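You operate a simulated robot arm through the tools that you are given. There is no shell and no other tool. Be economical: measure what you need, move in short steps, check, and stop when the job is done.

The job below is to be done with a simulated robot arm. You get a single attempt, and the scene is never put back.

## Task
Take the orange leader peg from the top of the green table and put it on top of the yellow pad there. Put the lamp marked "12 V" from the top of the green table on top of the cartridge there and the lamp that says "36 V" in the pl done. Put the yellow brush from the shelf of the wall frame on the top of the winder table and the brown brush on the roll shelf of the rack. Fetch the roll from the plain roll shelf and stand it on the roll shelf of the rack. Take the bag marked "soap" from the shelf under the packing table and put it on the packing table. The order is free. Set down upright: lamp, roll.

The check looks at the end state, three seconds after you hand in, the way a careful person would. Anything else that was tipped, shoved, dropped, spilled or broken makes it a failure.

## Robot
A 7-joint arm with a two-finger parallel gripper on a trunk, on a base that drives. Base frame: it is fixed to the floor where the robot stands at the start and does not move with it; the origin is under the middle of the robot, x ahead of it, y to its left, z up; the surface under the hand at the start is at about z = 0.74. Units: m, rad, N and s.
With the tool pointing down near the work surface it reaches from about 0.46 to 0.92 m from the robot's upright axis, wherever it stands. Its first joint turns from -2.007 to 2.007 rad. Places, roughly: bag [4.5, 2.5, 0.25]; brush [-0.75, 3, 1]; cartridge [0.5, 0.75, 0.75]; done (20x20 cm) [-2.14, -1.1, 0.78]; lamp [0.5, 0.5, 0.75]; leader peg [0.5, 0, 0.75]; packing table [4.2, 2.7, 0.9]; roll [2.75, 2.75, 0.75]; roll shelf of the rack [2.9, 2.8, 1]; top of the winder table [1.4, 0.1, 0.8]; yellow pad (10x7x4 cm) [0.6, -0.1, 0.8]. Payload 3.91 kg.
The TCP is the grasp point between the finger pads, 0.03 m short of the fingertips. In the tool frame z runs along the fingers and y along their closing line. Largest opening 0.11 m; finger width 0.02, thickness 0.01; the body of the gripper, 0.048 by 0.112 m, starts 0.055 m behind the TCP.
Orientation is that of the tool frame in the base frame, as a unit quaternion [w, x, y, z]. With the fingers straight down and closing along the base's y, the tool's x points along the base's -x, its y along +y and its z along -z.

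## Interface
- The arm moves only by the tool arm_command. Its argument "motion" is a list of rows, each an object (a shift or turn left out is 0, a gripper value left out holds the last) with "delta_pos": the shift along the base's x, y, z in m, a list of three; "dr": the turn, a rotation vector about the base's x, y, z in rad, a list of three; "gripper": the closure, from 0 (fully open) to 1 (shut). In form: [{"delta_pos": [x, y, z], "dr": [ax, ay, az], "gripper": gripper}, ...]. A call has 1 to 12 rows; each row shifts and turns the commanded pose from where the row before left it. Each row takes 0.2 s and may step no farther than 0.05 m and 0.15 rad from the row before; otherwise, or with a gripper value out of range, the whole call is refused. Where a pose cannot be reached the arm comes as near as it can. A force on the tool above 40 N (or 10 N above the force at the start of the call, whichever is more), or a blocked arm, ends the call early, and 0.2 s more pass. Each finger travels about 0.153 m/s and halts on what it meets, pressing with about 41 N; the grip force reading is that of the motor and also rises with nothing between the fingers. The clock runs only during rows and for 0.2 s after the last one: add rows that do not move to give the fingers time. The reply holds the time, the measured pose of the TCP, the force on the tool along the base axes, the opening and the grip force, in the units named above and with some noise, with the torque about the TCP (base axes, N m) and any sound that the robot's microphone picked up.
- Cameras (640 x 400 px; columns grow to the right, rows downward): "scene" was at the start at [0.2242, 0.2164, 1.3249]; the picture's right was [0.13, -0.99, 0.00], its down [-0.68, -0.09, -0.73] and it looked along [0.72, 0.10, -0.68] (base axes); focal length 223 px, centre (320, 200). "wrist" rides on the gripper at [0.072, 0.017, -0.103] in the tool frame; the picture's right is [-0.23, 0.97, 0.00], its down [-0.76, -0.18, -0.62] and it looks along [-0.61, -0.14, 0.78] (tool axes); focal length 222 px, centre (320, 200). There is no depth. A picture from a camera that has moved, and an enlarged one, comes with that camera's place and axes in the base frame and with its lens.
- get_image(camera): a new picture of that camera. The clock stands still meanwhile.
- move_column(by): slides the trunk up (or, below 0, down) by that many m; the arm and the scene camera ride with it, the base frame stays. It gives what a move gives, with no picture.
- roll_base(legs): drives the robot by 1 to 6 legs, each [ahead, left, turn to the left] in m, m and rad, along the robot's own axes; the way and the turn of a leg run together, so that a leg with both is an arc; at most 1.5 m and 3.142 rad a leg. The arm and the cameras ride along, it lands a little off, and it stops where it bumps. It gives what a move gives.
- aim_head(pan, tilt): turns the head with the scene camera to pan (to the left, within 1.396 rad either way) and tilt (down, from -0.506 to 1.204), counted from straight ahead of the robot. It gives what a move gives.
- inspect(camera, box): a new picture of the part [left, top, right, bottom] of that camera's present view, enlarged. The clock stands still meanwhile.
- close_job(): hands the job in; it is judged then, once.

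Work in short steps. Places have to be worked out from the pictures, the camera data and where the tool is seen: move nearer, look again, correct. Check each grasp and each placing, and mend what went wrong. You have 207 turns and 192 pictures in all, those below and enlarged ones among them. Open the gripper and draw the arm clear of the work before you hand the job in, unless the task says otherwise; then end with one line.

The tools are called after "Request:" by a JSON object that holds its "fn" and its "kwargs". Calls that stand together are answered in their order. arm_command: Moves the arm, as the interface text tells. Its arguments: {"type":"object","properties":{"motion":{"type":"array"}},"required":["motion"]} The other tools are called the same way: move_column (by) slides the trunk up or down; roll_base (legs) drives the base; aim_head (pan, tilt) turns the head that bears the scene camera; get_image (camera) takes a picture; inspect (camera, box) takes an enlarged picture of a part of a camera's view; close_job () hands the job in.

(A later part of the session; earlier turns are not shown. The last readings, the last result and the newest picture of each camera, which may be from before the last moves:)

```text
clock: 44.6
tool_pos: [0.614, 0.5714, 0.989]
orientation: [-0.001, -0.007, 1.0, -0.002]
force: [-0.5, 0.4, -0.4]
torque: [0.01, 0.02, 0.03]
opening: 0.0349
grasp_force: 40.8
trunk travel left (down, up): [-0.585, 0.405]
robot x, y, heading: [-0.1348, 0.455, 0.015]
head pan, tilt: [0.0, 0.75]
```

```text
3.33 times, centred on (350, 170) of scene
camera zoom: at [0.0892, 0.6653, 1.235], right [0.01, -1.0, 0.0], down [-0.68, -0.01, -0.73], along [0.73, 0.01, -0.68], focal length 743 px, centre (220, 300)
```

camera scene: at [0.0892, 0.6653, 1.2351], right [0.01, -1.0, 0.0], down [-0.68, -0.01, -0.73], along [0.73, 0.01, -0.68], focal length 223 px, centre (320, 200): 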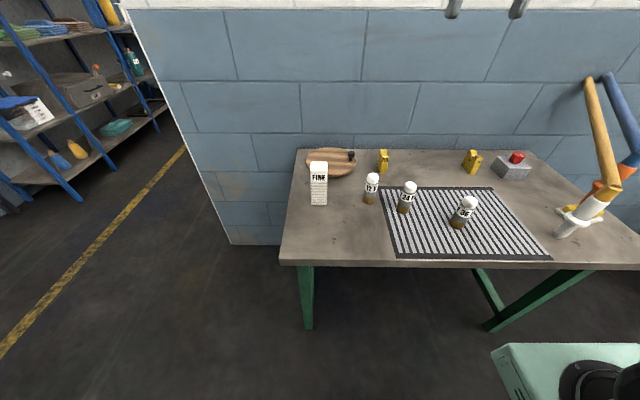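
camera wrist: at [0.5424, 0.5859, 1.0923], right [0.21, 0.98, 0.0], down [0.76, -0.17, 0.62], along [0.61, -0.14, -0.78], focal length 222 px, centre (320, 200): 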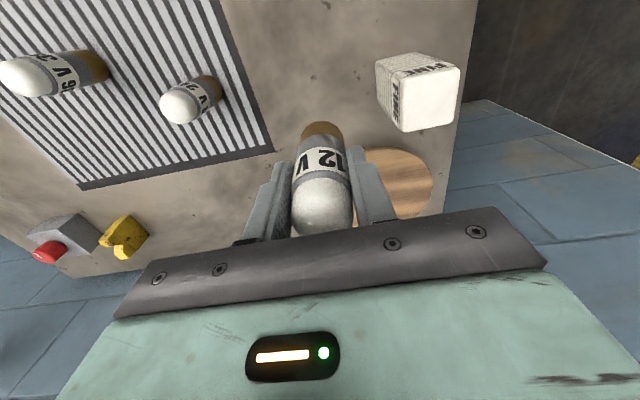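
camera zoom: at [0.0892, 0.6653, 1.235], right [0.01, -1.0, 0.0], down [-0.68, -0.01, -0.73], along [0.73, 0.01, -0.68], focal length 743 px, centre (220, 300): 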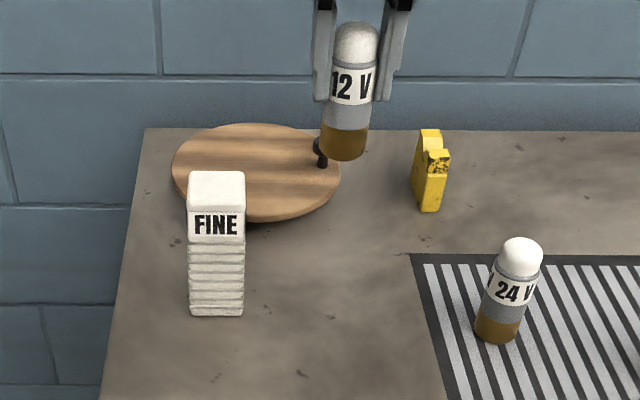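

Triangulation gives the cartridge top centre (0.620, 0.675, 0.87). I carry the lamp over it.

Request:
{"fn": "arm_command", "kwargs": {"motion": [{"delta_pos": [0.001, 0.035, 0]}, {"delta_pos": [0.001, 0.035, 0]}, {"delta_pos": [0.001, 0.034, 0]}, {}, {"delta_pos": [0, 0, -0.015]}, {}]}}

Request:
{"fn": "get_image", "kwargs": {"camera": "wrist"}}

Request:
{"fn": "inspect", "kwargs": {"camera": "scene", "box": [270, 110, 390, 210]}}

```text
clock: 46.0
tool_pos: [0.6181, 0.6739, 0.9735]
orientation: [0.0, -0.007, 1.0, -0.002]
force: [1.1, -0.3, -0.4]
torque: [-0.03, 0.0, 0.01]
opening: 0.0351
grasp_force: 40.8
trunk travel left (down, up): [-0.585, 0.405]
robot x, y, heading: [-0.1341, 0.4576, 0.009]
head pan, tilt: [0.0, 0.75]
```

```text
151 pictures are left
camera wrist: at [0.546, 0.6884, 1.0772], right [0.21, 0.98, 0.0], down [0.76, -0.17, 0.62], along [0.61, -0.14, -0.78], focal length 222 px, centre (320, 200)
```

wrist: 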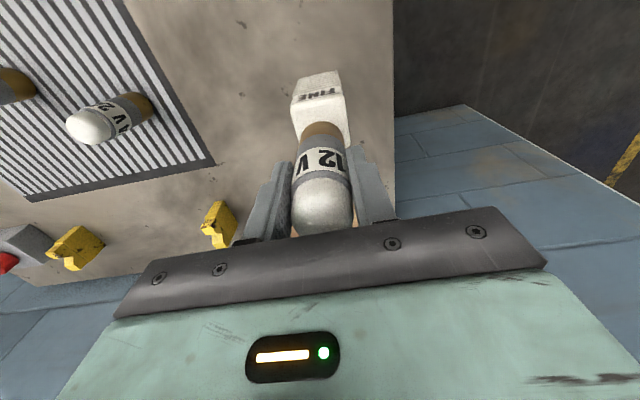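

```text
4.00 times, centred on (330, 160) of scene
camera zoom: at [0.0892, 0.6654, 1.235], right [0.01, -1.0, 0.0], down [-0.68, -0.01, -0.73], along [0.73, 0.01, -0.68], focal length 892 px, centre (280, 360)
```

zoom: 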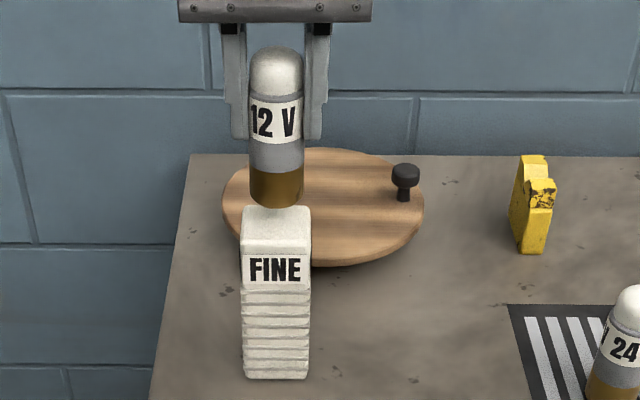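

Laterally aligned in both views. I lower gently until it touches.

Request:
{"fn": "arm_command", "kwargs": {"motion": [{"delta_pos": [-0.001, 0.001, -0.012]}, {"delta_pos": [0, 0, -0.006]}, {"delta_pos": [0, 0, -0.004]}, {"delta_pos": [0, 0, -0.003]}, {}]}}

Request:
{"fn": "inspect", "kwargs": {"camera": "scene", "box": [270, 110, 390, 210]}}

```text
clock: 47.2
tool_pos: [0.6176, 0.6781, 0.9519]
orientation: [0.002, -0.007, 1.0, 0.0]
force: [0.7, -1.7, 31.2]
torque: [-0.17, -0.15, -0.05]
opening: 0.0355
grasp_force: 41.2
trunk travel left (down, up): [-0.585, 0.405]
robot x, y, heading: [-0.1321, 0.459, 0.012]
head pan, tilt: [0.0, 0.75]
```

```text
4.00 times, centred on (330, 160) of scene
camera zoom: at [0.088, 0.6649, 1.2357], right [0.01, -1.0, 0.0], down [-0.68, -0.01, -0.73], along [0.73, 0.01, -0.68], focal length 892 px, centre (280, 360)
```

zoom: 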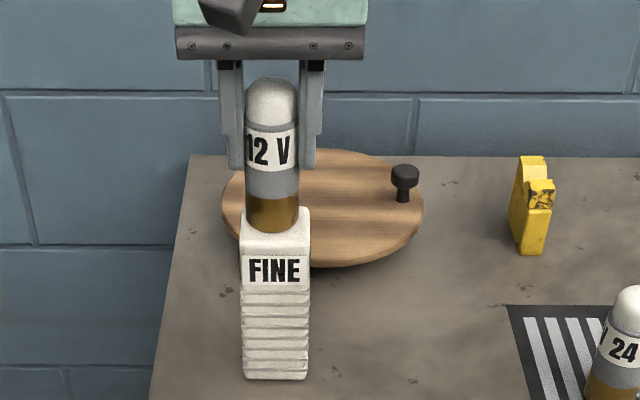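

It touches at TCP z≈0.952, but the lamp sits about 1 cm too far back and a touch left. I raise slightly, shift, and set down again.

Request:
{"fn": "arm_command", "kwargs": {"motion": [{"delta_pos": [0, 0, 0.012]}, {"delta_pos": [-0.006, -0.001, 0]}, {"delta_pos": [-0.005, -0.002, 0]}, {}, {"delta_pos": [0, 0, -0.004]}, {"delta_pos": [0, 0, -0.004]}, {}]}}

Request:
{"fn": "inspect", "kwargs": {"camera": "scene", "box": [270, 110, 390, 210]}}

Request:
{"fn": "get_image", "kwargs": {"camera": "wrist"}}

```text
clock: 48.8
tool_pos: [0.6065, 0.6738, 0.9542]
orientation: [0.0, -0.007, 1.0, -0.003]
force: [0.0, 0.5, 0.3]
torque: [-0.03, 0.01, 0.03]
opening: 0.0352
grasp_force: 40.9
trunk travel left (down, up): [-0.585, 0.405]
robot x, y, heading: [-0.137, 0.4581, 0.01]
head pan, tilt: [0.0, 0.75]
```

```text
4.00 times, centred on (330, 160) of scene
camera zoom: at [0.0892, 0.6653, 1.235], right [0.01, -1.0, 0.0], down [-0.68, -0.01, -0.73], along [0.73, 0.01, -0.68], focal length 892 px, centre (280, 360)
```

zoom: 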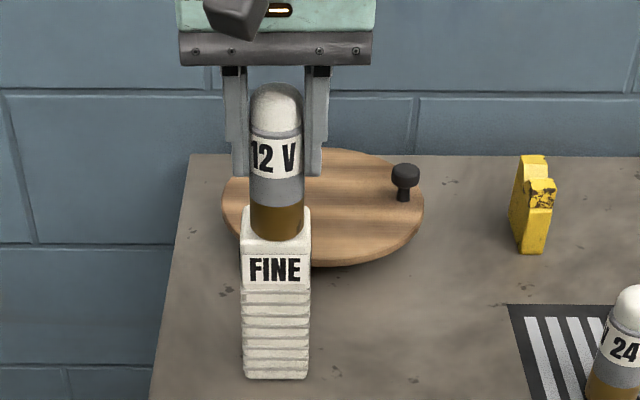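

```text
147 pictures are left
camera wrist: at [0.5346, 0.6879, 1.0566], right [0.21, 0.98, 0.0], down [0.76, -0.17, 0.62], along [0.61, -0.14, -0.78], focal length 222 px, centre (320, 200)
```

wrist: 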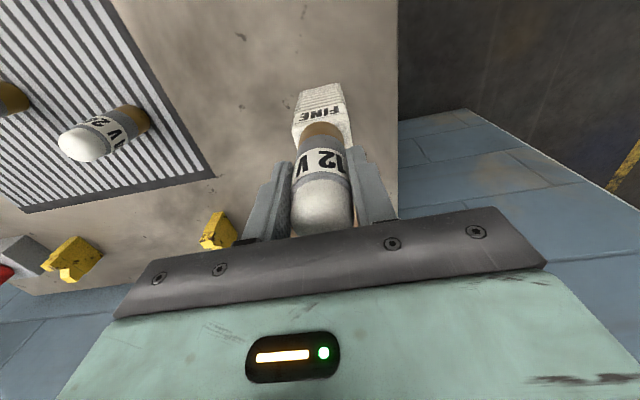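

Now well centred, just above contact. I lower until light contact and open gently.

Request:
{"fn": "arm_command", "kwargs": {"motion": [{"delta_pos": [0, 0, -0.002]}, {"delta_pos": [0, 0, -0.001]}, {}]}}

```text
clock: 49.6
tool_pos: [0.606, 0.6741, 0.9526]
orientation: [0.002, -0.007, 1.0, -0.001]
force: [-1.1, -0.3, 16.7]
torque: [-0.06, -0.03, -0.06]
opening: 0.0351
grasp_force: 40.8
trunk travel left (down, up): [-0.585, 0.405]
robot x, y, heading: [-0.1342, 0.4547, 0.011]
head pan, tilt: [0.0, 0.75]
```

Contact at 17 N; I ease off 1 mm, open partly, and withdraw straight up.

Request:
{"fn": "arm_command", "kwargs": {"motion": [{"delta_pos": [0, 0, 0.001]}, {"gripper": 0.62}, {"gripper": 0.5}, {"gripper": 0.35}, {}, {"delta_pos": [0, 0, 0.03]}, {"delta_pos": [0, 0, 0.04]}, {"delta_pos": [0, 0, 0.04]}, {"delta_pos": [0, 0, 0.04]}]}}

Request:
{"fn": "inspect", "kwargs": {"camera": "scene", "box": [270, 110, 510, 270]}}

```text
clock: 51.6
tool_pos: [0.6064, 0.675, 1.1028]
orientation: [-0.001, -0.007, 1.0, -0.001]
force: [1.0, 0.0, -0.2]
torque: [-0.01, 0.02, -0.02]
opening: 0.0715
grasp_force: 0.0
trunk travel left (down, up): [-0.585, 0.405]
robot x, y, heading: [-0.1318, 0.4584, 0.015]
head pan, tilt: [0.0, 0.75]
```

```text
2.50 times, centred on (390, 190) of scene
camera zoom: at [0.0894, 0.6654, 1.2349], right [0.01, -1.0, 0.0], down [-0.68, -0.01, -0.73], along [0.73, 0.01, -0.68], focal length 557 px, centre (145, 225)
```

zoom: 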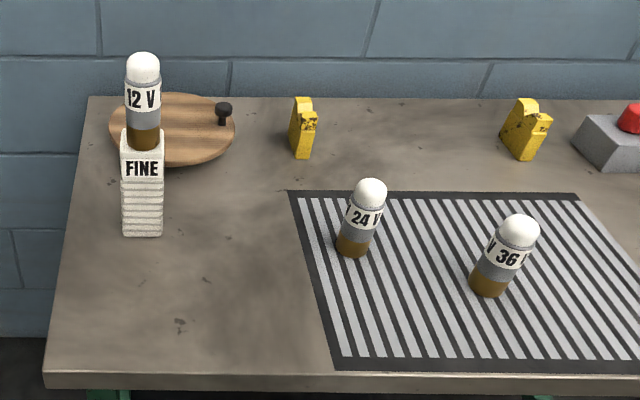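

The 12 V lamp stands on the cartridge. Now to the 36 V lamp at about (0.514, 0.274).

Request:
{"fn": "arm_command", "kwargs": {"motion": [{"delta_pos": [-0.0103, -0.0446, 0]}, {"delta_pos": [-0.0103, -0.0446, 0]}, {"delta_pos": [-0.0103, -0.0446, 0]}, {"delta_pos": [-0.0103, -0.0446, 0]}, {"delta_pos": [-0.0103, -0.0446, 0]}, {"delta_pos": [-0.0103, -0.0446, 0]}, {"delta_pos": [-0.0103, -0.0446, 0]}, {"delta_pos": [-0.0103, -0.0446, 0]}, {"delta_pos": [-0.0096, -0.0446, 0]}, {"delta_pos": [0, 0, -0.045]}, {"delta_pos": [0, 0, -0.045]}, {}]}}

Request:
{"fn": "get_image", "kwargs": {"camera": "wrist"}}

```text
clock: 54.2
tool_pos: [0.5141, 0.2701, 1.0148]
orientation: [0.001, -0.007, 1.0, -0.003]
force: [0.7, 0.3, 0.1]
torque: [0.0, -0.03, 0.05]
opening: 0.0716
grasp_force: 0.0
trunk travel left (down, up): [-0.585, 0.405]
robot x, y, heading: [-0.133, 0.4554, 0.01]
head pan, tilt: [0.0, 0.75]
```

```text
145 pictures are left
camera wrist: at [0.4422, 0.2839, 1.1169], right [0.21, 0.98, 0.0], down [0.76, -0.17, 0.62], along [0.61, -0.14, -0.78], focal length 222 px, centre (320, 200)
```

wrist: 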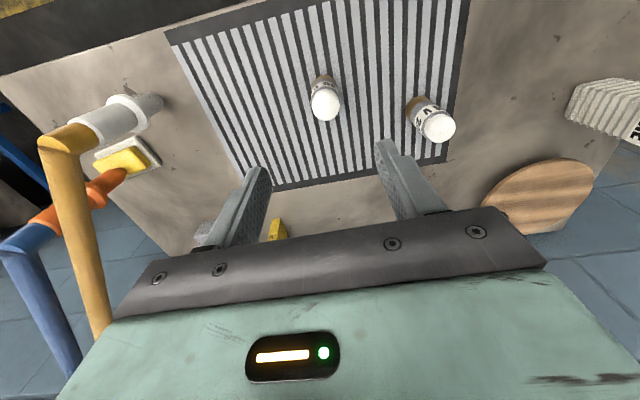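

The lamp is at (0.517, 0.272). I descend and grip.

Request:
{"fn": "arm_command", "kwargs": {"motion": [{"delta_pos": [0.003, 0.002, -0.045]}, {"delta_pos": [0, 0, -0.045]}, {"delta_pos": [0, 0, -0.045]}, {"delta_pos": [0, 0, -0.04]}, {"delta_pos": [0, 0, -0.02]}, {}, {"gripper": 0.55}, {"gripper": 0.75}, {"gripper": 1}, {}]}}

Request:
{"fn": "get_image", "kwargs": {"camera": "wrist"}}

```text
clock: 56.4
tool_pos: [0.518, 0.2749, 0.815]
orientation: [0.0, -0.007, 1.0, -0.002]
force: [-0.1, -0.6, 0.1]
torque: [0.0, -0.02, 0.03]
opening: 0.0353
grasp_force: 41.2
trunk travel left (down, up): [-0.585, 0.405]
robot x, y, heading: [-0.1348, 0.4577, 0.01]
head pan, tilt: [0.0, 0.75]
```

```text
144 pictures are left
camera wrist: at [0.4452, 0.2885, 0.9189], right [0.21, 0.98, 0.0], down [0.76, -0.17, 0.62], along [0.61, -0.14, -0.78], focal length 222 px, centre (320, 200)
```

wrist: 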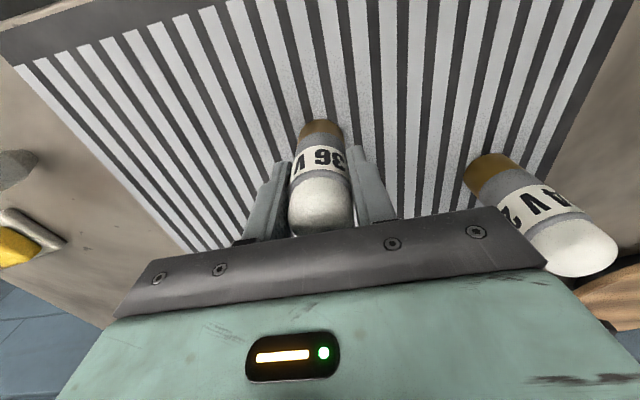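

36 V lamp is held. I lift it, back away from the table and turn toward the "done" place, then look.

Request:
{"fn": "arm_command", "kwargs": {"motion": [{"delta_pos": [0, 0, 0.045]}, {"delta_pos": [0, 0, 0.045]}, {"delta_pos": [0, 0, 0.045]}, {"delta_pos": [0, 0, 0.045]}, {"delta_pos": [0, 0, 0.045]}, {"delta_pos": [0, 0, 0.045]}]}}

Request:
{"fn": "roll_base", "kwargs": {"legs": [[-0.6, 0, 0], [0, 0, -2.35]]}}

Request:
{"fn": "aim_head", "kwargs": {"pan": 0.0, "tilt": 0.35}}

Request:
{"fn": "get_image", "kwargs": {"camera": "scene"}}

```text
clock: 57.8
tool_pos: [0.5188, 0.2751, 1.0863]
orientation: [-0.001, -0.007, 1.0, -0.002]
force: [-0.1, -0.8, -0.2]
torque: [0.01, 0.02, -0.03]
opening: 0.035
grasp_force: 41.6
trunk travel left (down, up): [-0.585, 0.405]
robot x, y, heading: [-0.1326, 0.4543, 0.011]
head pan, tilt: [0.0, 0.75]
```

```text
clock: 66.7
tool_pos: [-1.3109, 0.0862, 1.0857]
orientation: [-0.002, 0.91, 0.415, -0.001]
force: [0.5, -0.4, 0.1]
torque: [0.0, 0.01, 0.03]
opening: 0.0353
grasp_force: 40.9
trunk travel left (down, up): [-0.585, 0.405]
robot x, y, heading: [-0.7424, 0.4486, -2.291]
head pan, tilt: [0.0, 0.75]
```

```text
clock: 67.6
tool_pos: [-1.3109, 0.0871, 1.0872]
orientation: [-0.003, 0.91, 0.414, -0.001]
force: [-0.4, 0.4, -0.5]
torque: [-0.02, 0.02, 0.0]
opening: 0.0354
grasp_force: 40.7
trunk travel left (down, up): [-0.585, 0.405]
robot x, y, heading: [-0.7404, 0.4527, -2.288]
head pan, tilt: [0.0, 0.351]
```

```text
143 pictures are left
camera scene: at [-0.7403, 0.14, 1.2706], right [-0.75, 0.66, 0.0], down [0.23, 0.26, -0.94], along [-0.62, -0.71, -0.34], focal length 223 px, centre (320, 200)
```

scene: 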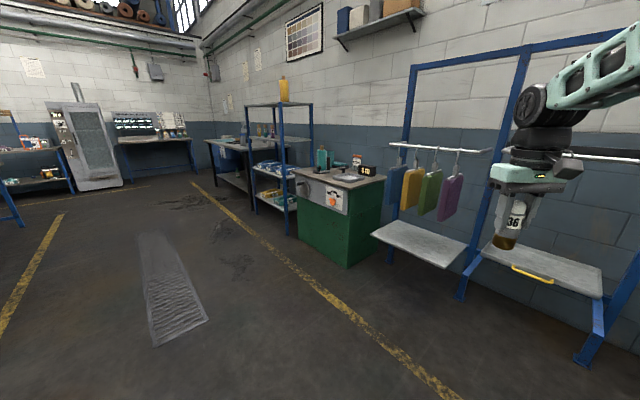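

The "done" place maps onto the green cabinet's top. I enlarge that.

Request:
{"fn": "inspect", "kwargs": {"camera": "scene", "box": [280, 130, 400, 220]}}

```text
4.44 times, centred on (340, 175) of scene
camera zoom: at [-0.7403, 0.14, 1.2706], right [-0.75, 0.66, 0.0], down [0.23, 0.26, -0.94], along [-0.62, -0.71, -0.34], focal length 990 px, centre (231, 311)
```

zoom: 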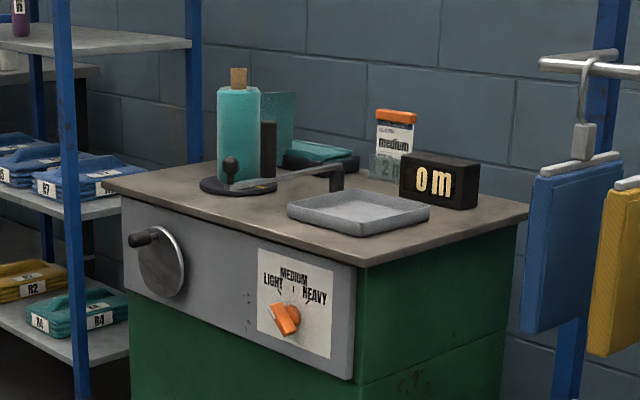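

The grey tray on the green cabinet matches "done" (≈(−2.2, −1.15)). I drive nearer, 1.0 m, and look again.

Request:
{"fn": "roll_base", "kwargs": {"legs": [[1.0, 0, -0.02]]}}

Request:
{"fn": "get_image", "kwargs": {"camera": "scene"}}

Request:
{"fn": "inspect", "kwargs": {"camera": "scene", "box": [240, 120, 440, 270]}}

```text
clock: 72.8
tool_pos: [-1.9881, -0.6484, 1.0863]
orientation: [-0.002, 0.915, 0.404, 0.0]
force: [0.5, -0.2, -1.0]
torque: [0.03, 0.04, 0.01]
opening: 0.0352
grasp_force: 40.8
trunk travel left (down, up): [-0.585, 0.405]
robot x, y, heading: [-1.4117, -0.2985, -2.311]
head pan, tilt: [0.0, 0.351]
```

```text
141 pictures are left
camera scene: at [-1.4165, -0.6087, 1.2707], right [-0.74, 0.68, 0.0], down [0.23, 0.25, -0.94], along [-0.63, -0.69, -0.34], focal length 223 px, centre (320, 200)
```

scene: 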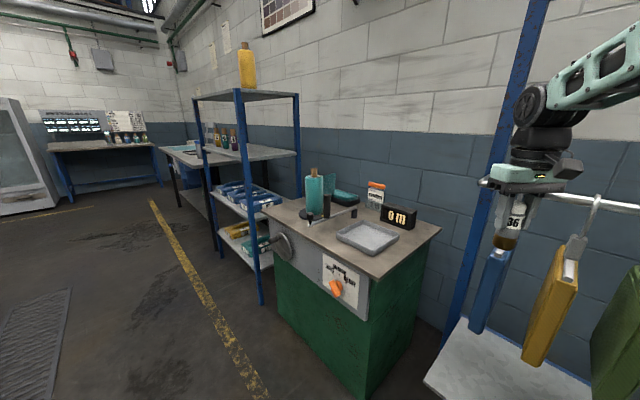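

```text
2.67 times, centred on (340, 195) of scene
camera zoom: at [-1.4165, -0.6087, 1.2707], right [-0.74, 0.68, 0.0], down [0.23, 0.25, -0.94], along [-0.63, -0.69, -0.34], focal length 594 px, centre (267, 213)
```

zoom: 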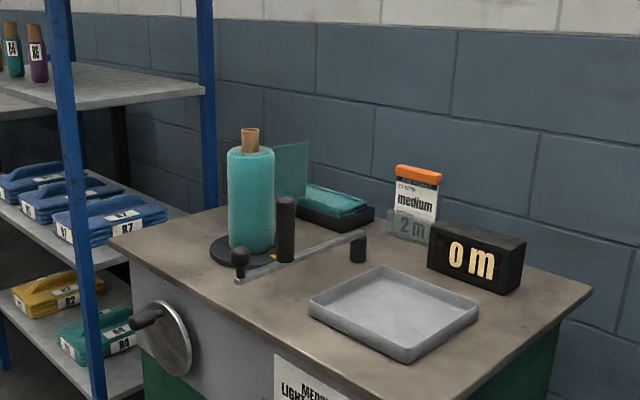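

The tray centre computes to (−2.151, −1.10). The hand is near the hanging-board frame, so I first swing the arm in front of the robot, then drive on 0.38 m.

Request:
{"fn": "arm_command", "kwargs": {"motion": [{"delta_pos": [0.03, -0.03, 0]}, {"delta_pos": [0.03, -0.03, 0]}, {"delta_pos": [0.03, -0.03, 0]}, {"delta_pos": [0.025, -0.025, 0]}, {"delta_pos": [0.01, -0.025, 0]}, {}]}}

Request:
{"fn": "roll_base", "kwargs": {"legs": [[0.38, 0, 0]]}}

Request:
{"fn": "aim_head", "kwargs": {"pan": 0.0, "tilt": 0.7}}

Request:
{"fn": "get_image", "kwargs": {"camera": "scene"}}

Request:
{"fn": "get_image", "kwargs": {"camera": "wrist"}}

```text
clock: 74.2
tool_pos: [-1.8625, -0.7889, 1.086]
orientation: [-0.002, 0.915, 0.403, -0.001]
force: [0.3, -0.6, -1.2]
torque: [-0.01, -0.03, -0.01]
opening: 0.0351
grasp_force: 41.1
trunk travel left (down, up): [-0.585, 0.405]
robot x, y, heading: [-1.4079, -0.2975, -2.313]
head pan, tilt: [0.0, 0.351]
```

```text
clock: 76.6
tool_pos: [-2.114, -1.0724, 1.0868]
orientation: [-0.001, 0.914, 0.405, -0.001]
force: [-0.7, -1.4, -0.9]
torque: [0.02, 0.02, 0.0]
opening: 0.0348
grasp_force: 41.3
trunk travel left (down, up): [-0.585, 0.405]
robot x, y, heading: [-1.6644, -0.5761, -2.304]
head pan, tilt: [0.0, 0.351]
```

```text
clock: 77.4
tool_pos: [-2.1134, -1.072, 1.0861]
orientation: [-0.001, 0.914, 0.407, -0.001]
force: [0.3, -0.4, -0.5]
torque: [0.02, 0.04, 0.0]
opening: 0.035
grasp_force: 41.4
trunk travel left (down, up): [-0.585, 0.405]
robot x, y, heading: [-1.6626, -0.5744, -2.309]
head pan, tilt: [0.0, 0.7]
```

```text
139 pictures are left
camera scene: at [-1.6637, -0.8827, 1.2393], right [-0.74, 0.67, 0.0], down [0.43, 0.48, -0.77], along [-0.51, -0.57, -0.64], focal length 223 px, centre (320, 200)
```

scene: 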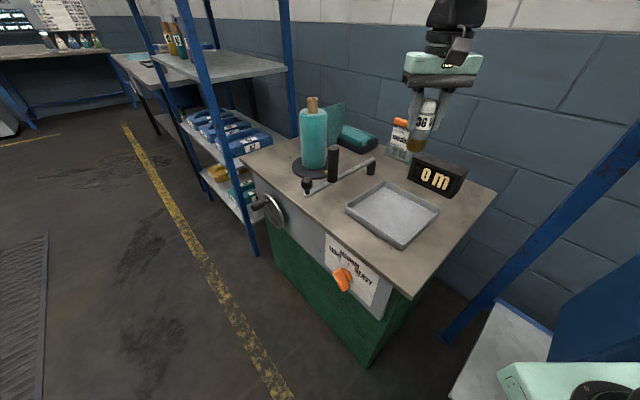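

```text
138 pictures are left
camera wrist: at [-2.0517, -1.0319, 1.1899], right [0.57, -0.82, 0.0], down [-0.64, -0.45, 0.62], along [-0.51, -0.35, -0.78], focal length 222 px, centre (320, 200)
```

wrist: 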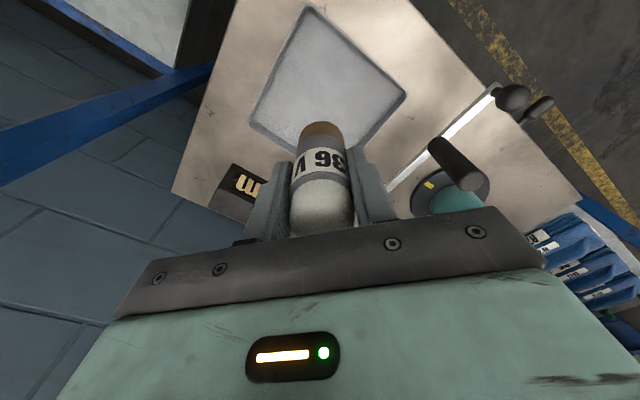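

Tray centre averages (−2.14, −1.10). I move over it and lower to about 4 cm above.

Request:
{"fn": "arm_command", "kwargs": {"motion": [{"delta_pos": [-0.013, -0.014, 0]}, {"delta_pos": [-0.013, -0.014, 0]}, {"delta_pos": [0, 0, -0.045]}, {"delta_pos": [0, 0, -0.045]}, {"delta_pos": [0, 0, -0.045]}, {"delta_pos": [0, 0, -0.04]}, {}]}}

Request:
{"fn": "inspect", "kwargs": {"camera": "scene", "box": [320, 100, 480, 260]}}

Request:
{"fn": "get_image", "kwargs": {"camera": "wrist"}}

```text
clock: 79.0
tool_pos: [-2.1416, -1.0991, 0.9113]
orientation: [-0.001, 0.914, 0.406, 0.0]
force: [0.2, 0.2, -1.1]
torque: [0.02, 0.04, -0.01]
opening: 0.0352
grasp_force: 40.9
trunk travel left (down, up): [-0.585, 0.405]
robot x, y, heading: [-1.6622, -0.5714, -2.304]
head pan, tilt: [0.0, 0.7]
```

```text
2.50 times, centred on (400, 180) of scene
camera zoom: at [-1.6636, -0.8826, 1.2393], right [-0.74, 0.67, 0.0], down [0.43, 0.48, -0.76], along [-0.51, -0.57, -0.64], focal length 557 px, centre (120, 250)
```

zoom: 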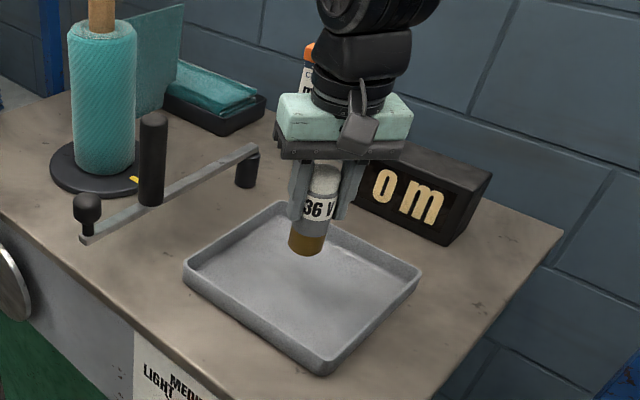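

```text
136 pictures are left
camera wrist: at [-2.0788, -1.0598, 1.0148], right [0.57, -0.82, 0.0], down [-0.64, -0.45, 0.62], along [-0.51, -0.35, -0.78], focal length 222 px, centre (320, 200)
```

wrist: 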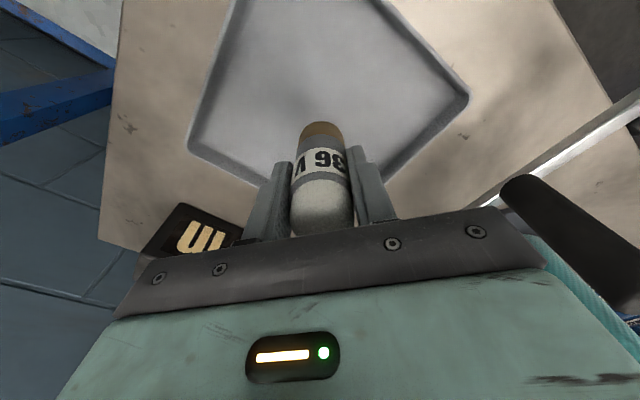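

It will land at the tray centre. I lower to contact.

Request:
{"fn": "arm_command", "kwargs": {"motion": [{"delta_pos": [0, 0, -0.02]}, {"delta_pos": [0, 0, -0.012]}, {"delta_pos": [0, 0, -0.006]}, {"delta_pos": [0, 0, -0.004]}, {"delta_pos": [0, 0, -0.003]}, {}]}}

Request:
{"fn": "inspect", "kwargs": {"camera": "scene", "box": [340, 120, 460, 240]}}

```text
clock: 80.4
tool_pos: [-2.1388, -1.1002, 0.8666]
orientation: [-0.002, 0.914, 0.406, -0.001]
force: [0.5, -0.2, -0.4]
torque: [0.01, 0.05, 0.01]
opening: 0.0352
grasp_force: 41.5
trunk travel left (down, up): [-0.585, 0.405]
robot x, y, heading: [-1.6653, -0.5775, -2.306]
head pan, tilt: [0.0, 0.7]
```

```text
3.33 times, centred on (400, 180) of scene
camera zoom: at [-1.6637, -0.8827, 1.2393], right [-0.74, 0.67, 0.0], down [0.43, 0.48, -0.76], along [-0.51, -0.57, -0.64], focal length 743 px, centre (53, 267)
```

zoom: 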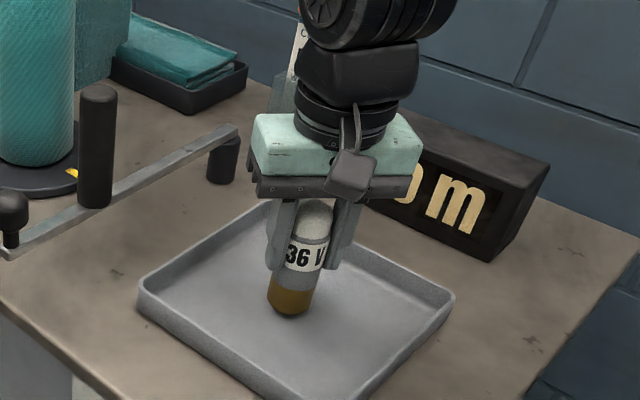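

Not touching yet; I continue down in small steps.

Request:
{"fn": "arm_command", "kwargs": {"motion": [{"delta_pos": [0, 0, -0.004]}, {"delta_pos": [0, 0, -0.003]}, {"delta_pos": [0, 0, -0.003]}, {"delta_pos": [0, 0, -0.002]}]}}

```text
clock: 81.4
tool_pos: [-2.1407, -1.1, 0.857]
orientation: [-0.001, 0.913, 0.407, -0.002]
force: [-1.7, 3.9, 30.9]
torque: [0.14, 0.17, -0.04]
opening: 0.0354
grasp_force: 41.3
trunk travel left (down, up): [-0.585, 0.405]
robot x, y, heading: [-1.6651, -0.5771, -2.307]
head pan, tilt: [0.0, 0.7]
```

Contact at 31 N; ease off 2 mm, open partly, and lift away.

Request:
{"fn": "arm_command", "kwargs": {"motion": [{"delta_pos": [0, 0, 0.002]}, {"gripper": 0.62}, {"gripper": 0.5}, {"gripper": 0.4}, {}, {"delta_pos": [0, 0, 0.03]}, {"delta_pos": [0, 0, 0.045]}, {"delta_pos": [0, 0, 0.045]}, {"delta_pos": [0, 0, 0.045]}, {"delta_pos": [0, 0, 0.045]}]}}

Request:
{"fn": "inspect", "kwargs": {"camera": "scene", "box": [320, 100, 480, 260]}}

```text
clock: 83.6
tool_pos: [-2.1398, -1.1, 1.0673]
orientation: [-0.002, 0.914, 0.406, 0.0]
force: [-0.4, 0.1, -0.2]
torque: [0.01, -0.04, 0.01]
opening: 0.0657
grasp_force: 0.0
trunk travel left (down, up): [-0.585, 0.405]
robot x, y, heading: [-1.6612, -0.5791, -2.306]
head pan, tilt: [0.0, 0.7]
```

```text
2.50 times, centred on (400, 180) of scene
camera zoom: at [-1.6638, -0.8828, 1.2392], right [-0.74, 0.67, 0.0], down [0.43, 0.48, -0.76], along [-0.51, -0.57, -0.64], focal length 557 px, centre (120, 250)
```

zoom: 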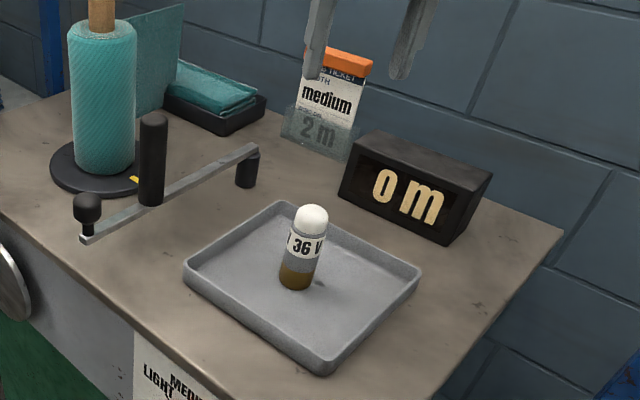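

The 36 V lamp stands in the tray. I back away, turn toward the wall frame with the brushes, and look.

Request:
{"fn": "roll_base", "kwargs": {"legs": [[-0.8, 0, 0], [0, 0, -2.65]]}}

Request:
{"fn": "aim_head", "kwargs": {"pan": 0.0, "tilt": 0.2}}

Request:
{"fn": "get_image", "kwargs": {"camera": "scene"}}

```text
clock: 94.1
tool_pos: [-0.9541, 0.7057, 1.0669]
orientation: [0.001, -0.618, 0.786, -0.001]
force: [0.0, -0.4, 0.0]
torque: [0.0, -0.01, 0.01]
opening: 0.0663
grasp_force: 0.1
trunk travel left (down, up): [-0.585, 0.405]
robot x, y, heading: [-1.1242, 0.0226, 1.336]
head pan, tilt: [0.0, 0.7]
```

```text
clock: 95.1
tool_pos: [-0.9548, 0.7047, 1.0682]
orientation: [0.001, -0.618, 0.787, -0.002]
force: [0.9, 0.4, 0.4]
torque: [0.0, 0.0, 0.03]
opening: 0.0661
grasp_force: 0.0
trunk travel left (down, up): [-0.585, 0.405]
robot x, y, heading: [-1.1244, 0.0145, 1.334]
head pan, tilt: [0.0, 0.201]
```

```text
133 pictures are left
camera scene: at [-1.2672, 0.2966, 1.2846], right [0.97, -0.24, 0.0], down [-0.05, -0.19, -0.98], along [0.23, 0.95, -0.2], focal length 223 px, centre (320, 200)
```

scene: 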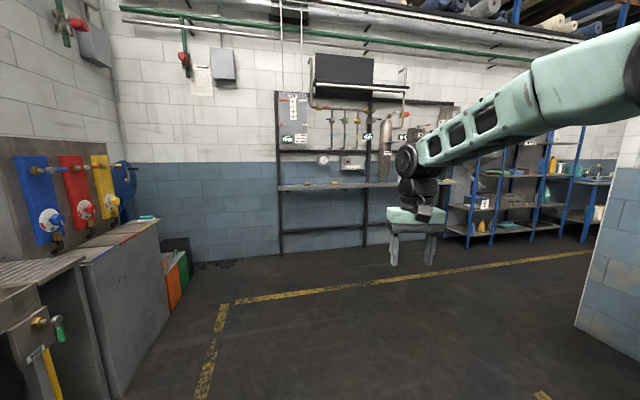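

The wall frame's shelf appears at row 187. I enlarge it to spot the brushes.

Request:
{"fn": "inspect", "kwargs": {"camera": "scene", "box": [270, 90, 470, 250]}}

Request:
{"fn": "roll_base", "kwargs": {"legs": [[1.2, 0, 0.0]]}}

Request:
{"fn": "get_image", "kwargs": {"camera": "scene"}}

```text
2.50 times, centred on (370, 170) of scene
camera zoom: at [-1.2672, 0.2966, 1.2846], right [0.97, -0.24, 0.0], down [-0.05, -0.19, -0.98], along [0.23, 0.95, -0.2], focal length 557 px, centre (195, 275)
```

zoom: 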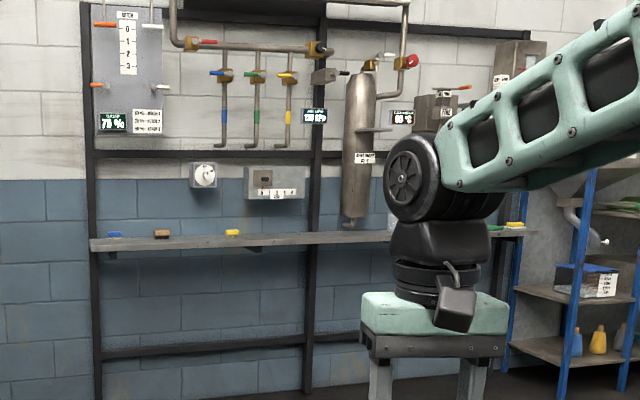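

```text
clock: 101.1
tool_pos: [-0.6768, 1.8685, 1.0674]
orientation: [0.002, -0.62, 0.785, -0.001]
force: [0.0, -0.2, 0.5]
torque: [-0.01, -0.01, 0.03]
opening: 0.066
grasp_force: 0.1
trunk travel left (down, up): [-0.585, 0.405]
robot x, y, heading: [-0.8431, 1.1822, 1.336]
head pan, tilt: [0.0, 0.201]
```

```text
131 pictures are left
camera scene: at [-0.987, 1.4594, 1.2847], right [0.97, -0.23, 0.0], down [-0.05, -0.19, -0.98], along [0.23, 0.95, -0.2], focal length 223 px, centre (320, 200)
```

scene: 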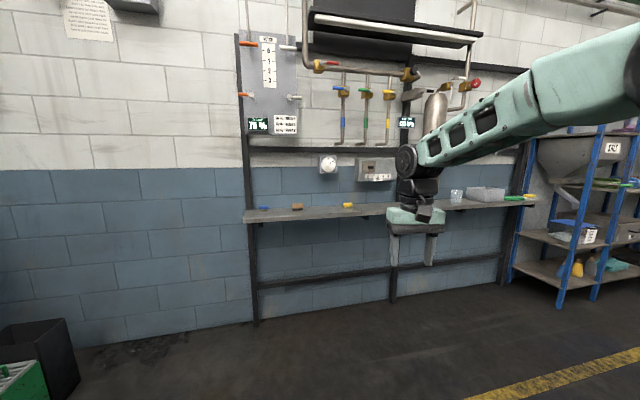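

Request:
{"fn": "inspect", "kwargs": {"camera": "scene", "box": [240, 170, 380, 250]}}

Request:
{"fn": "inspect", "kwargs": {"camera": "scene", "box": [430, 160, 570, 240]}}

```text
4.57 times, centred on (310, 210) of scene
camera zoom: at [-0.987, 1.4594, 1.2847], right [0.97, -0.23, 0.0], down [-0.05, -0.19, -0.98], along [0.23, 0.95, -0.2], focal length 1019 px, centre (366, 154)
```

zoom: 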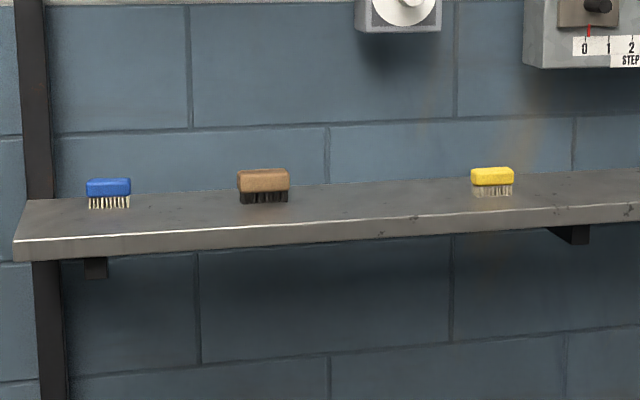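

```text
4.57 times, centred on (500, 200) of scene
camera zoom: at [-0.987, 1.4594, 1.2847], right [0.97, -0.23, 0.0], down [-0.05, -0.19, -0.98], along [0.23, 0.95, -0.2], focal length 1019 px, centre (-503, 200)
```

zoom: 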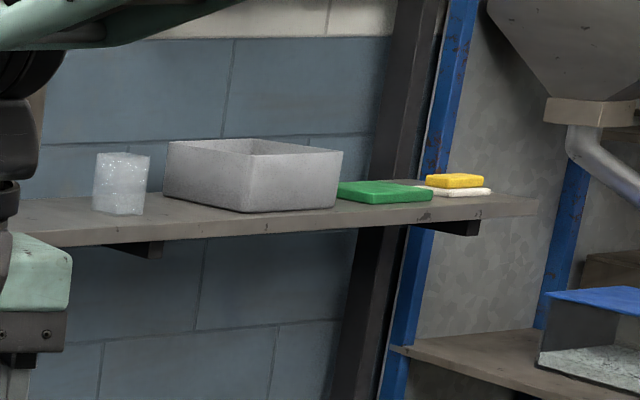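

Triangulation: yellow brush ≈ (−0.49, 2.75), brown ≈ (−0.81, 2.75), shelf z≈0.945. I turn to face the shelf, tilt the tool 45° forward and open, then drive up.

Request:
{"fn": "roll_base", "kwargs": {"legs": [[0, 0, 0.235]]}}

Request:
{"fn": "arm_command", "kwargs": {"motion": [{"dr": [0.131, 0, 0], "gripper": 0}, {"dr": [0.131, 0, 0]}, {"dr": [0.131, 0, 0]}, {"dr": [0.131, 0, 0]}, {"dr": [0.131, 0, 0]}, {"dr": [0.131, 0, 0]}, {"delta_pos": [0, 0, 0.04]}]}}

Request:
{"fn": "roll_base", "kwargs": {"legs": [[0.68, -0.34, 0]]}}

Request:
{"fn": "aim_head", "kwargs": {"pan": 0.0, "tilt": 0.4}}

Request:
{"fn": "get_image", "kwargs": {"camera": "scene"}}

Request:
{"fn": "get_image", "kwargs": {"camera": "wrist"}}

```text
clock: 102.4
tool_pos: [-0.8415, 1.8891, 1.0677]
orientation: [-0.001, 0.708, -0.706, 0.002]
force: [0.2, 0.9, -0.3]
torque: [0.0, -0.02, -0.03]
opening: 0.0661
grasp_force: 0.1
trunk travel left (down, up): [-0.585, 0.405]
robot x, y, heading: [-0.8425, 1.1808, 1.57]
head pan, tilt: [0.0, 0.201]
```

```text
clock: 104.0
tool_pos: [-0.8396, 1.89, 1.1049]
orientation: [-0.272, 0.653, -0.653, -0.27]
force: [0.5, 0.1, -0.6]
torque: [0.01, -0.04, 0.02]
opening: 0.1101
grasp_force: 0.1
trunk travel left (down, up): [-0.585, 0.405]
robot x, y, heading: [-0.845, 1.1826, 1.574]
head pan, tilt: [0.0, 0.201]
```

```text
clock: 108.1
tool_pos: [-0.5034, 2.5726, 1.1052]
orientation: [-0.272, 0.655, -0.652, -0.27]
force: [0.0, -1.1, 0.2]
torque: [0.02, 0.03, 0.03]
opening: 0.1098
grasp_force: 0.1
trunk travel left (down, up): [-0.585, 0.405]
robot x, y, heading: [-0.5035, 1.8655, 1.575]
head pan, tilt: [0.0, 0.201]
```

```text
clock: 108.8
tool_pos: [-0.5046, 2.5726, 1.1062]
orientation: [-0.271, 0.655, -0.651, -0.269]
force: [0.3, 0.0, -0.2]
torque: [0.0, -0.01, -0.01]
opening: 0.1098
grasp_force: 0.0
trunk travel left (down, up): [-0.585, 0.405]
robot x, y, heading: [-0.5043, 1.8662, 1.576]
head pan, tilt: [0.0, 0.4]
```

```text
128 pictures are left
camera scene: at [-0.7103, 2.0998, 1.2662], right [1.0, 0.01, 0.0], down [0.0, -0.39, -0.92], along [-0.01, 0.92, -0.39], focal length 223 px, centre (320, 200)
```

scene: 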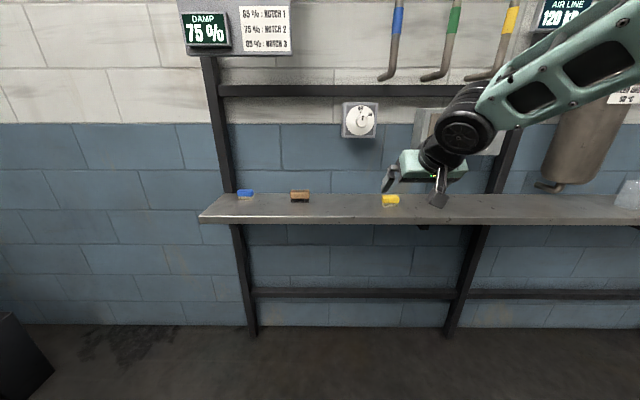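

```text
127 pictures are left
camera wrist: at [-0.5196, 2.446, 1.1279], right [-0.98, 0.16, 0.16], down [0.17, 0.1, 0.98], along [0.14, 0.98, -0.12], focal length 222 px, centre (320, 200)
```

wrist: 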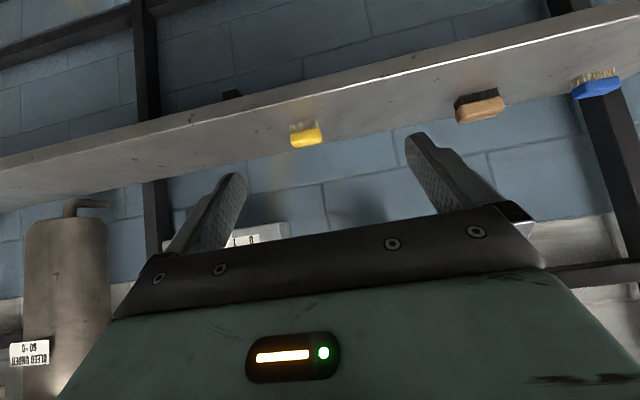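

Request:
{"fn": "inspect", "kwargs": {"camera": "scene", "box": [270, 160, 430, 240]}}

Request:
{"fn": "inspect", "kwargs": {"camera": "wrist", "box": [240, 70, 400, 170]}}

```text
4.00 times, centred on (350, 200) of scene
camera zoom: at [-0.7103, 2.0998, 1.2662], right [1.0, 0.01, 0.0], down [0.0, -0.39, -0.92], along [-0.01, 0.92, -0.39], focal length 892 px, centre (200, 200)
```

zoom: 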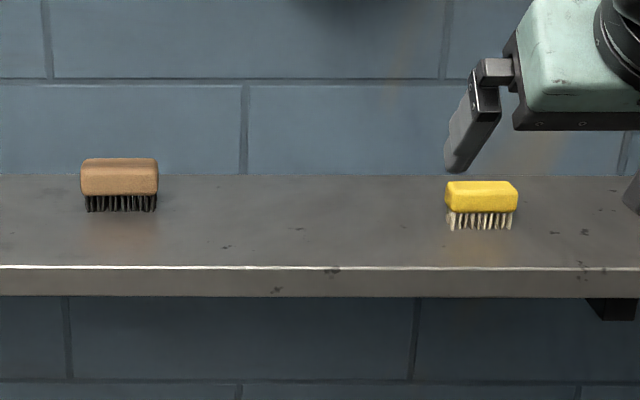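

```text
4.00 times, centred on (320, 120) of wrist
camera zoom: at [-0.5196, 2.446, 1.1279], right [-0.98, 0.16, 0.16], down [0.17, 0.1, 0.98], along [0.14, 0.98, -0.12], focal length 888 px, centre (320, 520)
```

zoom: 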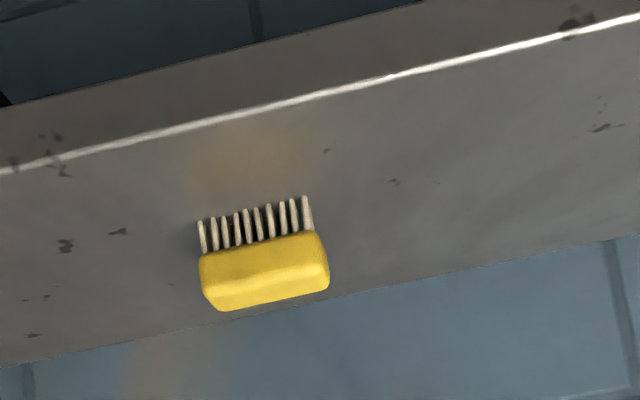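

The two views are nearly degenerate for depth, so I lower the hand 8 cm in front of the shelf and align with the brush for a clean parallax reading.

Request:
{"fn": "arm_command", "kwargs": {"motion": [{"delta_pos": [0.025, 0, -0.03]}, {"delta_pos": [0.025, 0, -0.03]}, {"delta_pos": [0, 0, -0.02]}, {}]}}

Request:
{"fn": "inspect", "kwargs": {"camera": "wrist", "box": [240, 90, 400, 190]}}

Request:
{"fn": "get_image", "kwargs": {"camera": "scene"}}

```text
clock: 109.8
tool_pos: [-0.4532, 2.5726, 1.0264]
orientation: [-0.271, 0.656, -0.651, -0.27]
force: [-1.2, 0.3, 0.6]
torque: [0.01, -0.02, 0.01]
opening: 0.1101
grasp_force: 0.0
trunk travel left (down, up): [-0.585, 0.405]
robot x, y, heading: [-0.5065, 1.8665, 1.577]
head pan, tilt: [0.0, 0.4]
```

```text
4.00 times, centred on (320, 140) of wrist
camera zoom: at [-0.47, 2.4452, 1.0485], right [-0.98, 0.16, 0.16], down [0.17, 0.1, 0.98], along [0.14, 0.98, -0.12], focal length 888 px, centre (320, 440)
```

zoom: 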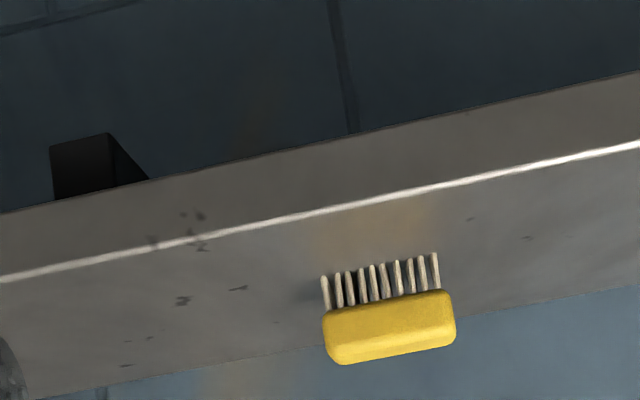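

```text
123 pictures are left
camera scene: at [-0.7103, 2.0998, 1.2662], right [1.0, 0.01, 0.0], down [0.0, -0.39, -0.92], along [-0.01, 0.92, -0.39], focal length 223 px, centre (320, 200)
```

scene: 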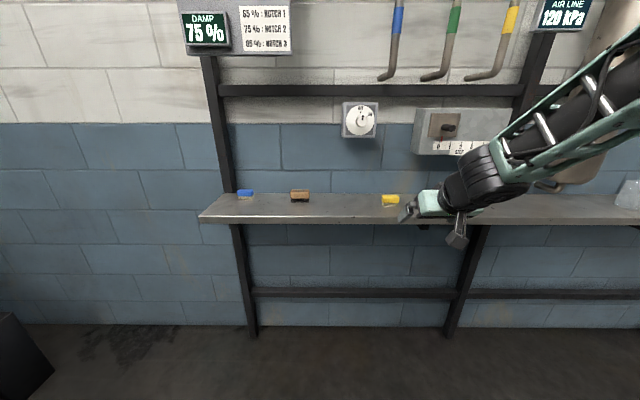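

Parallax with the same axes gives the yellow brush at (−0.4525, ~2.86), shelf z≈0.923. I drive 0.24 m forward above it and check.

Request:
{"fn": "roll_base", "kwargs": {"legs": [[0.24, 0, -0.005]]}}

Request:
{"fn": "get_image", "kwargs": {"camera": "wrist"}}

Request:
{"fn": "get_image", "kwargs": {"camera": "scene"}}

```text
clock: 111.6
tool_pos: [-0.452, 2.8126, 1.0275]
orientation: [-0.272, 0.654, -0.653, -0.27]
force: [0.2, 0.6, -0.3]
torque: [-0.01, 0.0, -0.01]
opening: 0.1102
grasp_force: 0.1
trunk travel left (down, up): [-0.585, 0.405]
robot x, y, heading: [-0.5062, 2.1087, 1.573]
head pan, tilt: [0.0, 0.4]
```

```text
122 pictures are left
camera wrist: at [-0.4685, 2.6855, 1.0488], right [-0.97, 0.16, 0.16], down [0.17, 0.1, 0.98], along [0.14, 0.98, -0.12], focal length 222 px, centre (320, 200)
```

wrist: 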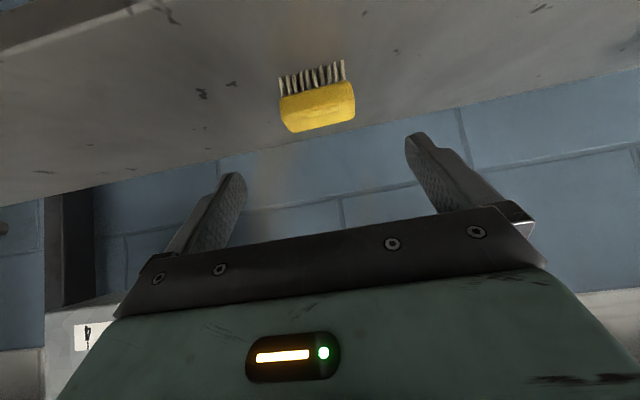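

```text
121 pictures are left
camera scene: at [-0.7102, 2.3411, 1.2661], right [1.0, 0.0, 0.0], down [0.0, -0.39, -0.92], along [0.0, 0.92, -0.39], focal length 223 px, centre (320, 200)
```

scene: 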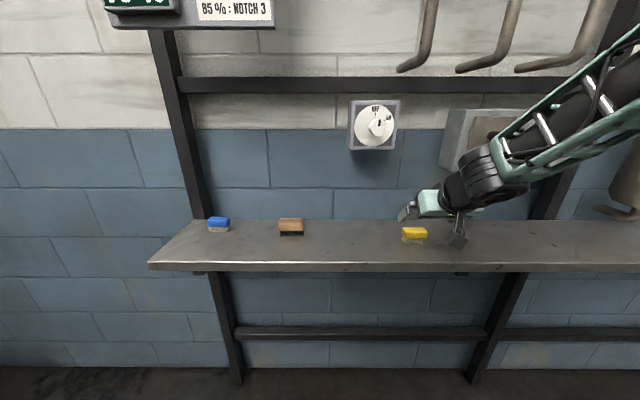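

Position confirmed. I go in along the tool axis with the fingers astride the brush ends and close.

Request:
{"fn": "arm_command", "kwargs": {"motion": [{"delta_pos": [0, 0.018, -0.025]}, {"delta_pos": [0, 0.017, -0.025]}, {"delta_pos": [0, 0.014, -0.018]}, {}]}}

Request:
{"fn": "get_image", "kwargs": {"camera": "wrist"}}

Request:
{"fn": "inspect", "kwargs": {"camera": "scene", "box": [360, 180, 480, 280]}}

```text
clock: 112.6
tool_pos: [-0.4536, 2.8616, 0.9587]
orientation: [-0.273, 0.653, -0.653, -0.27]
force: [-0.7, -0.2, 0.1]
torque: [-0.02, 0.04, -0.01]
opening: 0.11
grasp_force: 0.1
trunk travel left (down, up): [-0.585, 0.405]
robot x, y, heading: [-0.5051, 2.1038, 1.569]
head pan, tilt: [0.0, 0.4]
```

```text
120 pictures are left
camera wrist: at [-0.4699, 2.7349, 0.9806], right [-0.97, 0.16, 0.16], down [0.17, 0.1, 0.98], along [0.14, 0.98, -0.12], focal length 222 px, centre (320, 200)
```

wrist: 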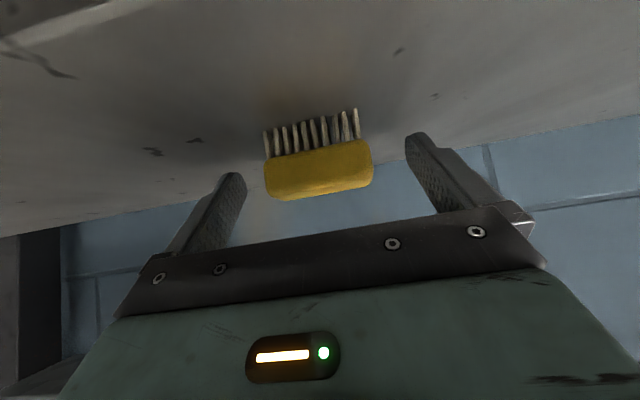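

```text
4.00 times, centred on (420, 230) of scene
camera zoom: at [-0.7102, 2.341, 1.2662], right [1.0, 0.0, 0.0], down [0.0, -0.39, -0.92], along [0.0, 0.92, -0.39], focal length 892 px, centre (-80, 80)
```

zoom: 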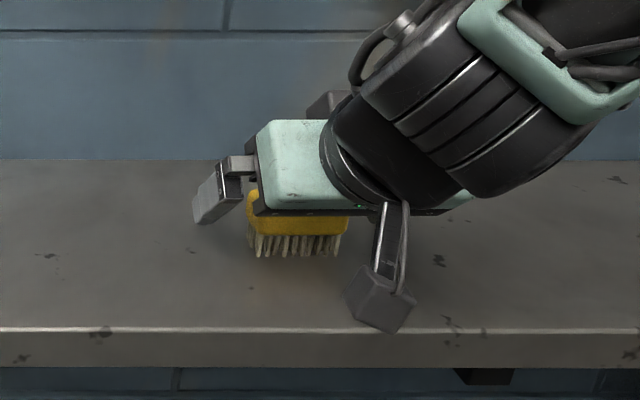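

The handle lies between the pads. I close and lift a little.

Request:
{"fn": "arm_command", "kwargs": {"motion": [{"gripper": 0.25}, {"gripper": 0.5}, {"gripper": 0.75}, {"gripper": 1}, {}, {"delta_pos": [0, 0, 0.02]}, {"delta_pos": [0, -0.01, 0.03]}, {}]}}

Request:
{"fn": "get_image", "kwargs": {"camera": "wrist"}}

```text
clock: 114.4
tool_pos: [-0.4526, 2.8502, 1.01]
orientation: [-0.271, 0.654, -0.653, -0.269]
force: [0.0, -0.4, -0.6]
torque: [0.01, -0.01, -0.01]
opening: 0.0609
grasp_force: 41.2
trunk travel left (down, up): [-0.585, 0.405]
robot x, y, heading: [-0.503, 2.1073, 1.573]
head pan, tilt: [0.0, 0.4]
```

```text
118 pictures are left
camera wrist: at [-0.4684, 2.7247, 1.0316], right [-0.97, 0.16, 0.16], down [0.17, 0.1, 0.98], along [0.14, 0.98, -0.12], focal length 222 px, centre (320, 200)
```

wrist: 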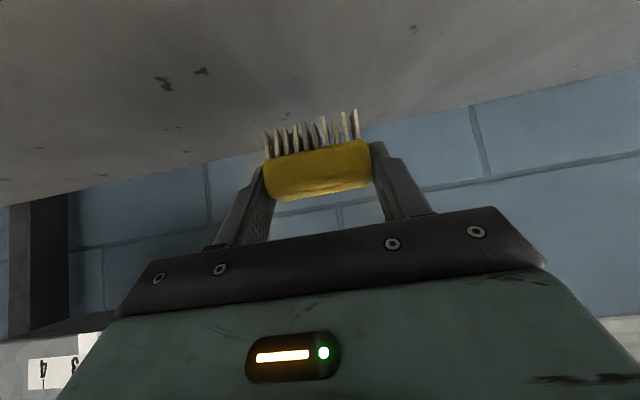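

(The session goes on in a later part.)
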